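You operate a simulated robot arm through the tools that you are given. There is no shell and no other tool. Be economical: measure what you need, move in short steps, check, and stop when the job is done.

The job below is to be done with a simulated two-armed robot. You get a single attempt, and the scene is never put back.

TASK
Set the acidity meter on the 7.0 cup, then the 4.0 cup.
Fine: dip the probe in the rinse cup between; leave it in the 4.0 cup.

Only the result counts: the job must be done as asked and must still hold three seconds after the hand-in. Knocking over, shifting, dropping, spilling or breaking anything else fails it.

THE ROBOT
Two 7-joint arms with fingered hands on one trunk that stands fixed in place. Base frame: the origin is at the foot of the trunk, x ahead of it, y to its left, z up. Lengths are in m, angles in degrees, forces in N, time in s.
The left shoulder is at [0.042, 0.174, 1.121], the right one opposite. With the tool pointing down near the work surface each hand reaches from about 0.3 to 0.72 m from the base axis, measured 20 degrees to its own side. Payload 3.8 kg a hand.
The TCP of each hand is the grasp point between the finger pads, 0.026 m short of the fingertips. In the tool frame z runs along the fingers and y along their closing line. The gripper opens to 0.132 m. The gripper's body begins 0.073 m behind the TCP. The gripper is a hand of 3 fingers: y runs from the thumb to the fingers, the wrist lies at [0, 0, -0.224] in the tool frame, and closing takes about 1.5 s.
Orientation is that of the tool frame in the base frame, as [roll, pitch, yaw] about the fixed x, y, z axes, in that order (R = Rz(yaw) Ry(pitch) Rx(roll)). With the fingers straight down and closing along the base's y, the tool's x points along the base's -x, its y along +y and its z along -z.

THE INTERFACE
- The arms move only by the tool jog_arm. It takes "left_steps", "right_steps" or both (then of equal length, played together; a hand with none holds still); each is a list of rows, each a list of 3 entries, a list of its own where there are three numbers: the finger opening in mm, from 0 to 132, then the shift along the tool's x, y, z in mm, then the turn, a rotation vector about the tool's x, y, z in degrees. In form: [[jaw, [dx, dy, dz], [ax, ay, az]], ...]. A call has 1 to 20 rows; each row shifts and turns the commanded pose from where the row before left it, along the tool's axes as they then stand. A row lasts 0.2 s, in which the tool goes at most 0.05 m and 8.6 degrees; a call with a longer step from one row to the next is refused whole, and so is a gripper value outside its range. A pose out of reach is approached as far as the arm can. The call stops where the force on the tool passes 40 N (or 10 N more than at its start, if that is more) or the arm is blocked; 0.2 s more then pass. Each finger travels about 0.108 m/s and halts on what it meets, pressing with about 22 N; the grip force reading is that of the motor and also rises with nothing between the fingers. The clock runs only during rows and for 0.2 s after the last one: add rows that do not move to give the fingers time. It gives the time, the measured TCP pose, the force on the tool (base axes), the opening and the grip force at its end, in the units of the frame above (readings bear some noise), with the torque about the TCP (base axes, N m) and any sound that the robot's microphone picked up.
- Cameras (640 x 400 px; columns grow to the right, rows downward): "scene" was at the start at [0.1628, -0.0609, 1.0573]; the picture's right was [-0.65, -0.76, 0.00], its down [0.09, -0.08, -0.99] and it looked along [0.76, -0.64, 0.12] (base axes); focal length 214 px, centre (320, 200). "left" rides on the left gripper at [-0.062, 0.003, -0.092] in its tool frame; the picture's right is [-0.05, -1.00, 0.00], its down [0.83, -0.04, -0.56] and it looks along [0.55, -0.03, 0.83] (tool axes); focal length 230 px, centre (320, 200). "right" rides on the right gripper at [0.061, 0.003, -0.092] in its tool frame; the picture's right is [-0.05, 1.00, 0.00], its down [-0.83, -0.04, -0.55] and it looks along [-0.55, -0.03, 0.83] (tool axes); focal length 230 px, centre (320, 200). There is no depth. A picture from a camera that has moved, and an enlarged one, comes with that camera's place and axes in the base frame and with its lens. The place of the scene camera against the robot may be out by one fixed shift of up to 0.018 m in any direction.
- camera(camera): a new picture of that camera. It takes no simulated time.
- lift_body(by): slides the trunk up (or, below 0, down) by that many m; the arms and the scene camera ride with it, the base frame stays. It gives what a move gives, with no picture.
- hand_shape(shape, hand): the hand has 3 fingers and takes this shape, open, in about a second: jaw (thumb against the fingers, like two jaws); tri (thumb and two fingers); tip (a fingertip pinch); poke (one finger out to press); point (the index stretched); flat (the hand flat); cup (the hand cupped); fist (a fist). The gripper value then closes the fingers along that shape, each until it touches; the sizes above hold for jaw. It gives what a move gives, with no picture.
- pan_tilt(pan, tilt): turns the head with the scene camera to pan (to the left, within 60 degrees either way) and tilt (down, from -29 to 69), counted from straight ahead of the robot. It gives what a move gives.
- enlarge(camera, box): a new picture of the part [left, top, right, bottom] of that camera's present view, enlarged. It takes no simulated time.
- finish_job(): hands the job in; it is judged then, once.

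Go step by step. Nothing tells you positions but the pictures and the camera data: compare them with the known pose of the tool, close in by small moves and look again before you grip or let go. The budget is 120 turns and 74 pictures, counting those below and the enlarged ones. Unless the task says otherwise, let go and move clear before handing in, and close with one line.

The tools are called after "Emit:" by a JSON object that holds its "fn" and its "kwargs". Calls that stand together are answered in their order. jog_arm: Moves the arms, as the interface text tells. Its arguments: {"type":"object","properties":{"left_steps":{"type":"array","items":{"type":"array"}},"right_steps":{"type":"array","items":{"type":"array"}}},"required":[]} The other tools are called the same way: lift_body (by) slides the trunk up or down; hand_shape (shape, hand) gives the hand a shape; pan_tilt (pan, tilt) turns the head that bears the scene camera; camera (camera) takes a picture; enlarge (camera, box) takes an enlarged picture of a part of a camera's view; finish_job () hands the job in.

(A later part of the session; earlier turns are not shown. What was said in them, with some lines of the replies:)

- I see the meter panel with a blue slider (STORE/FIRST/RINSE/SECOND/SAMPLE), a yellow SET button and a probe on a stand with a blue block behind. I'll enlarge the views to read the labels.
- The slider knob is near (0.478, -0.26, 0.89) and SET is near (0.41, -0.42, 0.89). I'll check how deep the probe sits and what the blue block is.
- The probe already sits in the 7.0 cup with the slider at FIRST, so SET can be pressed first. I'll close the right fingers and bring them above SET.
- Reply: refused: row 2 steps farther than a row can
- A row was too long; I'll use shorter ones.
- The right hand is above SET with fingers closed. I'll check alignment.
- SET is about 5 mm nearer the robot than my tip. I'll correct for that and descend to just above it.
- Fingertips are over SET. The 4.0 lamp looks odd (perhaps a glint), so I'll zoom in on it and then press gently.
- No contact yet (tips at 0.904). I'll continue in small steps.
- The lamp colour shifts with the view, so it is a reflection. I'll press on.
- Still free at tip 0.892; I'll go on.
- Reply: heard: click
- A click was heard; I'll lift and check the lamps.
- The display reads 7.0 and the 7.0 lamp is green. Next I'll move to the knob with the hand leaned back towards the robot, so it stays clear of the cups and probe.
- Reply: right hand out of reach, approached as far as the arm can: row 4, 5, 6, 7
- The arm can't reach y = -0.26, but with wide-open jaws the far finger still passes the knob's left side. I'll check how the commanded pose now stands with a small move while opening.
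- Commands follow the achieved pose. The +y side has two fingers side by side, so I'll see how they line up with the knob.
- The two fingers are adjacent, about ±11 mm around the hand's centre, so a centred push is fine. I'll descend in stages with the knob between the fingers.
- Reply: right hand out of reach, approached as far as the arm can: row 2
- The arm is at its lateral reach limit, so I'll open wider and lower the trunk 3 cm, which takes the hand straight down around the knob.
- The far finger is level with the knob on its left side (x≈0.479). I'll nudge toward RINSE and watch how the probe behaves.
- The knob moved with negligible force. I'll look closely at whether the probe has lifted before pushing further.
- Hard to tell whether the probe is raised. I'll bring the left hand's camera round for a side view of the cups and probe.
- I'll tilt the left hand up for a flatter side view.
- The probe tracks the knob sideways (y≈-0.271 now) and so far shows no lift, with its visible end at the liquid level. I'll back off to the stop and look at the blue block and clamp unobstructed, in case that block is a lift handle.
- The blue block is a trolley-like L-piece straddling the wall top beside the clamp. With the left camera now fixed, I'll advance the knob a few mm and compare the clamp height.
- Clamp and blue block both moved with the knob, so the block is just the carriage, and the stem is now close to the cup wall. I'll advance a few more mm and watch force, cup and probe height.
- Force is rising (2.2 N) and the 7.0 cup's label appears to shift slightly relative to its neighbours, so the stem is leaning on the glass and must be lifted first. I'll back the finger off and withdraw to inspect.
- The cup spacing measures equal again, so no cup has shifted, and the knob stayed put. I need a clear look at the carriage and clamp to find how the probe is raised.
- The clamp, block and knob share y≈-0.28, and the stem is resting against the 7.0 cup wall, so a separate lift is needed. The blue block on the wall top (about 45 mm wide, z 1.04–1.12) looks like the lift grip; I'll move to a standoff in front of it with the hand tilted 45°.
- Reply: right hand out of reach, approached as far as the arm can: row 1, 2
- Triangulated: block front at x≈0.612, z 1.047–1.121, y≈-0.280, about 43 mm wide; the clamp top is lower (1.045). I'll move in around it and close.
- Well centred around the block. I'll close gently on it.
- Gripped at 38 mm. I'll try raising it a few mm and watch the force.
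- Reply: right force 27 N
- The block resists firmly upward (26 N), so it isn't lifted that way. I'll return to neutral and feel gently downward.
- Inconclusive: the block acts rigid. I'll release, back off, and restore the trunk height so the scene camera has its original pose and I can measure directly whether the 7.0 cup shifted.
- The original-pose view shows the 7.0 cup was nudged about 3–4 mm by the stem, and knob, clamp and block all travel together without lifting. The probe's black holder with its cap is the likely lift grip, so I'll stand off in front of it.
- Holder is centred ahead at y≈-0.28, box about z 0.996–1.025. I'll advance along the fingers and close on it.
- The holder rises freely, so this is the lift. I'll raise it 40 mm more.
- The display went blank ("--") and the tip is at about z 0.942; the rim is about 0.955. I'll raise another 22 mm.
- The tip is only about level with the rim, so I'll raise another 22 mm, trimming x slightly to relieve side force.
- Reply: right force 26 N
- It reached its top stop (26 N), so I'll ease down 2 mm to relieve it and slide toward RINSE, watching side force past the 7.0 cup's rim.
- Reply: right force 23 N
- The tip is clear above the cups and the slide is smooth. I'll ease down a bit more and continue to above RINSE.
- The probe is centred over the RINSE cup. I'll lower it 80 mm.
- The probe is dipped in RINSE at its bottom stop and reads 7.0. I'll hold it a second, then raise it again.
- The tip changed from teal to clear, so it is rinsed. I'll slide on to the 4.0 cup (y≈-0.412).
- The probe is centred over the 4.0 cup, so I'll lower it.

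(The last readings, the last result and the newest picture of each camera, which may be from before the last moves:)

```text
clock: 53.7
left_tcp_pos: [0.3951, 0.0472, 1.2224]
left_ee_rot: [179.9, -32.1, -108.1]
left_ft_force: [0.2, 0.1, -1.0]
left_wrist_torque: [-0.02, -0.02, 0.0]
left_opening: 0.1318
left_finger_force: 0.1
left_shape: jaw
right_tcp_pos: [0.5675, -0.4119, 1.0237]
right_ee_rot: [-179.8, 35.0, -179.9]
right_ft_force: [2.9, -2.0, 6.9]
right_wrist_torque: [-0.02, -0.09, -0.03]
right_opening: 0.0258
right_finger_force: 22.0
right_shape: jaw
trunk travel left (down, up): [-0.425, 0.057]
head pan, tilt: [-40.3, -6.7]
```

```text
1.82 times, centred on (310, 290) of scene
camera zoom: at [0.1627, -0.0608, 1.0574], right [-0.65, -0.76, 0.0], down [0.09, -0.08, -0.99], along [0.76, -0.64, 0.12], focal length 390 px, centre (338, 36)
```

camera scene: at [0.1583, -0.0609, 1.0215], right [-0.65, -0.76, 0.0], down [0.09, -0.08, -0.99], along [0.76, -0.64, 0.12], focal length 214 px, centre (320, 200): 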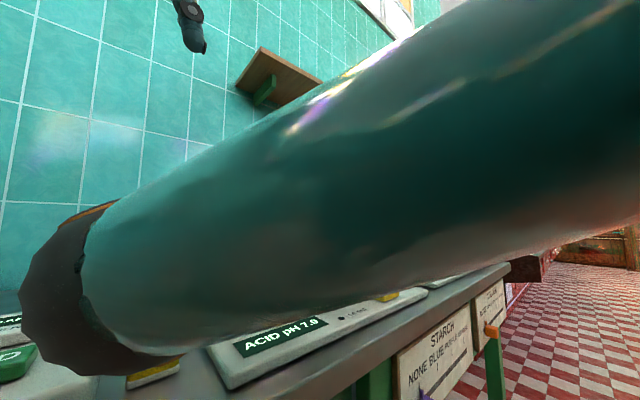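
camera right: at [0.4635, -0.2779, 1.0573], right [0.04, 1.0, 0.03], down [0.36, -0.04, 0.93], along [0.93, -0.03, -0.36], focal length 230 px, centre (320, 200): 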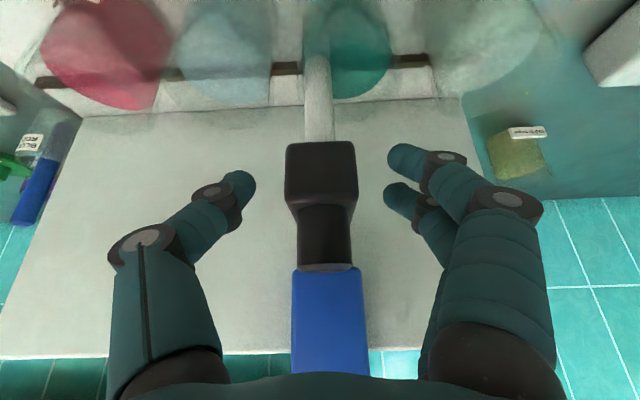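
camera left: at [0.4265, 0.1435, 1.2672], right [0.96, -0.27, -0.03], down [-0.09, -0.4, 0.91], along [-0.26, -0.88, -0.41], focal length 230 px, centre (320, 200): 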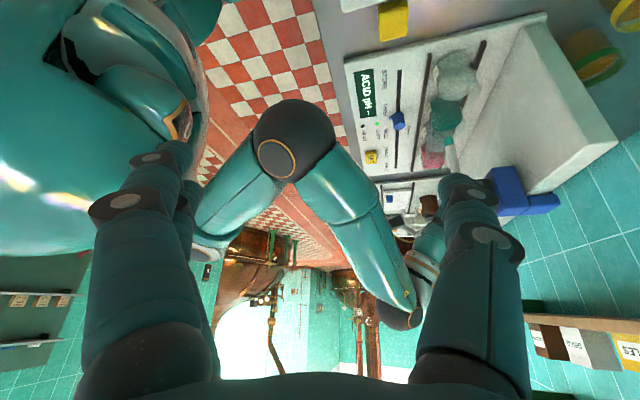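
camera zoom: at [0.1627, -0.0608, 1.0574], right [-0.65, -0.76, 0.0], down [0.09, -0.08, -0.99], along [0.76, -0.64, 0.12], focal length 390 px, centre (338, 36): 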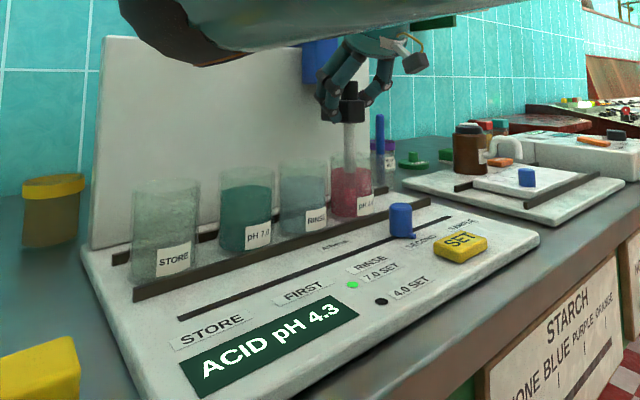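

Reads pH 4.3 in the 4.0 cup with the probe at its stop. I'll let go, retract, straighten the hand and go above SET.

Emit:
{"fn": "jog_arm", "kwargs": {"right_steps": [[45, [0, 0, 0], [0, 0, 0]], [70, [0, 0, 0], [0, 0, 0]], [70, [0, 0, -28], [0, 0, 0]], [70, [0, 0, -28], [0, 0, 0]], [70, [0, 0, -30], [0, 0, 0]], [60, [32, -3, -22], [0, 0, 0]], [40, [32, -3, -22], [0, 0, 0]], [20, [32, -3, -22], [0, 0, 0]], [0, [0, 0, 0], [0, 7, 0]], [0, [0, 0, 0], [0, 7, 0]], [0, [0, 0, 0], [0, 7, 0]], [0, [0, 0, 0], [0, 7, 0]], [0, [0, 0, 0], [0, 7, 0]], [0, [0, 0, 0], [0, 0, 0]]]}}

Emit:
{"fn": "enlarge", "kwargs": {"camera": "scene", "box": [180, 180, 440, 400]}}

```text
clock: 56.7
left_tcp_pos: [0.396, 0.0458, 1.2222]
left_ee_rot: [179.9, -32.1, -108.0]
left_ft_force: [-0.6, 0.7, 0.0]
left_wrist_torque: [-0.02, 0.0, -0.03]
left_opening: 0.1317
left_finger_force: 0.1
left_shape: jaw
right_tcp_pos: [0.4012, -0.4208, 1.0939]
right_ee_rot: [-179.9, 0.0, 179.9]
right_ft_force: [0.1, 0.2, -0.1]
right_wrist_torque: [0.03, -0.03, 0.03]
right_opening: 0.0001
right_finger_force: 22.4
right_shape: jaw
trunk travel left (down, up): [-0.425, 0.057]
head pan, tilt: [-40.3, -6.7]
```

```text
1.82 times, centred on (310, 290) of scene
camera zoom: at [0.1627, -0.0609, 1.0574], right [-0.65, -0.76, 0.0], down [0.09, -0.08, -0.99], along [0.76, -0.64, 0.12], focal length 390 px, centre (338, 36)
```

zoom: 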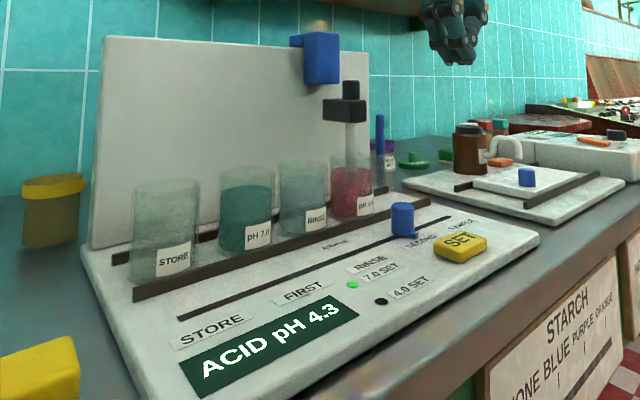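

The probe stays in the 4.0 cup. Now I'll descend straight to just above SET at the same spot as before.

Emit:
{"fn": "jog_arm", "kwargs": {"right_steps": [[0, [0, -1, 40], [0, 0, 0]], [0, [0, 0, 40], [0, 0, 0]], [0, [0, 0, 40], [0, 0, 0]], [0, [0, 0, 30], [0, 0, 0]], [0, [0, 0, 20], [0, 0, 0]], [0, [0, 0, 8], [0, 0, 0]], [0, [0, 0, 0], [0, 0, 0]]]}}

Emit:
{"fn": "camera", "kwargs": {"camera": "right"}}

```text
clock: 58.3
left_tcp_pos: [0.3944, 0.0464, 1.2223]
left_ee_rot: [-180.0, -32.1, -108.0]
left_ft_force: [0.0, -0.2, 0.0]
left_wrist_torque: [-0.02, 0.01, 0.0]
left_opening: 0.132
left_finger_force: 0.0
left_shape: jaw
right_tcp_pos: [0.3988, -0.4204, 0.9144]
right_ee_rot: [-179.9, 0.0, 180.0]
right_ft_force: [0.0, 0.2, 0.6]
right_wrist_torque: [-0.02, 0.02, 0.02]
right_opening: 0.0
right_finger_force: 22.0
right_shape: jaw
trunk travel left (down, up): [-0.425, 0.057]
head pan, tilt: [-40.3, -6.7]
```

```text
10 pictures are left
camera right: at [0.3392, -0.4186, 1.0063], right [0.05, 1.0, 0.0], down [0.83, -0.04, 0.56], along [0.56, -0.03, -0.83], focal length 230 px, centre (320, 200)
```

right: 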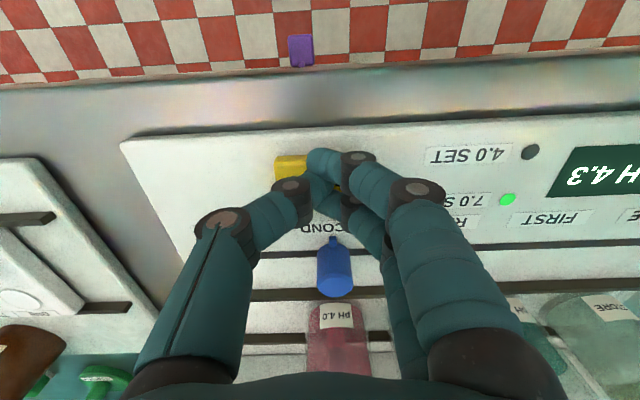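

Emit:
{"fn": "jog_arm", "kwargs": {"right_steps": [[0, [0, 0, 1.5], [0, 0, 0]], [0, [0, 0, 1.5], [0, 0, 0]], [0, [0, 0, 0], [0, 0, 0]]]}}

```text
clock: 59.1
left_tcp_pos: [0.3949, 0.0474, 1.2219]
left_ee_rot: [-180.0, -32.1, -108.0]
left_ft_force: [0.9, 0.1, 0.1]
left_wrist_torque: [0.01, 0.04, -0.01]
left_opening: 0.1319
left_finger_force: 0.1
left_shape: jaw
right_tcp_pos: [0.3999, -0.4219, 0.9121]
right_ee_rot: [-179.9, 0.1, 180.0]
right_ft_force: [-0.9, 1.2, 1.8]
right_wrist_torque: [0.0, 0.02, -0.01]
right_opening: 0.0
right_finger_force: 22.1
right_shape: jaw
trunk travel left (down, up): [-0.425, 0.057]
head pan, tilt: [-40.3, -6.7]
heard: click
```

Click heard. I'll lift away and check.

Emit:
{"fn": "jog_arm", "kwargs": {"right_steps": [[0, [0, 0, -10], [0, 0, 0]], [0, [0, 0, -30], [0, 0, 0]], [0, [0, 0, -40], [0, 0, 0]], [0, [10, 0, -40], [0, 0, 0]], [0, [20, 0, -40], [0, 0, 0]], [0, [0, 0, 0], [0, 0, 0]]]}}

Emit:
{"fn": "enlarge", "kwargs": {"camera": "scene", "box": [180, 180, 440, 400]}}

Emit:
{"fn": "enlarge", "kwargs": {"camera": "scene", "box": [200, 180, 350, 350]}}

```text
clock: 60.5
left_tcp_pos: [0.3964, 0.0466, 1.2233]
left_ee_rot: [-180.0, -32.0, -108.0]
left_ft_force: [0.3, 0.0, 0.5]
left_wrist_torque: [0.03, -0.04, 0.0]
left_opening: 0.132
left_finger_force: 0.1
left_shape: jaw
right_tcp_pos: [0.3702, -0.4232, 1.0716]
right_ee_rot: [180.0, 0.0, -180.0]
right_ft_force: [0.1, -0.1, -0.5]
right_wrist_torque: [0.01, 0.0, 0.01]
right_opening: 0.0002
right_finger_force: 21.6
right_shape: jaw
trunk travel left (down, up): [-0.425, 0.057]
head pan, tilt: [-40.3, -6.7]
```

```text
1.82 times, centred on (310, 290) of scene
camera zoom: at [0.1632, -0.061, 1.0572], right [-0.65, -0.76, 0.0], down [0.09, -0.08, -0.99], along [0.76, -0.64, 0.12], focal length 390 px, centre (338, 36)
```

zoom: 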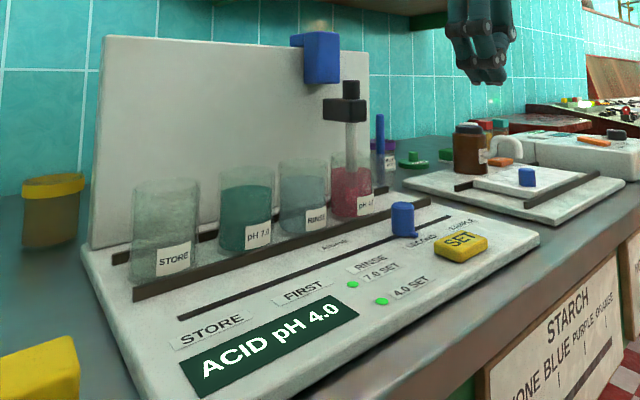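

```text
2.35 times, centred on (275, 265) of scene
camera zoom: at [0.1632, -0.061, 1.0572], right [-0.65, -0.76, 0.0], down [0.09, -0.08, -0.99], along [0.76, -0.64, 0.12], focal length 505 px, centre (426, 47)
```

zoom: 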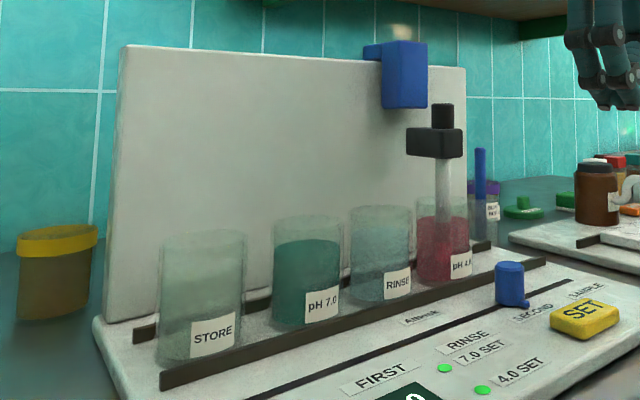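

Both lamps are green, the display reads 4.0, and the rinsed probe is resting in the 4.0 cup. The hands are clear, so I'm handing in. One flaw is that the 7.0 cup stands a few mm off its start from the early push, upright and unspilled. Reaching in to correct that looks riskier than leaving it.

Emit:
{"fn": "finish_job", "kwargs": {}}

```text
The job is handed in.
```

The acidity meter is set on the 7.0 cup and then the 4.0 cup: both lamps are green and it read 4.0 at the last look. I rinsed the probe in between and left it in the 4.0 cup. My first sideways push on the slider nudged the 7.0 cup about 5 mm; it is upright with nothing spilled, but I didn't move it back, so it may count as shifted.
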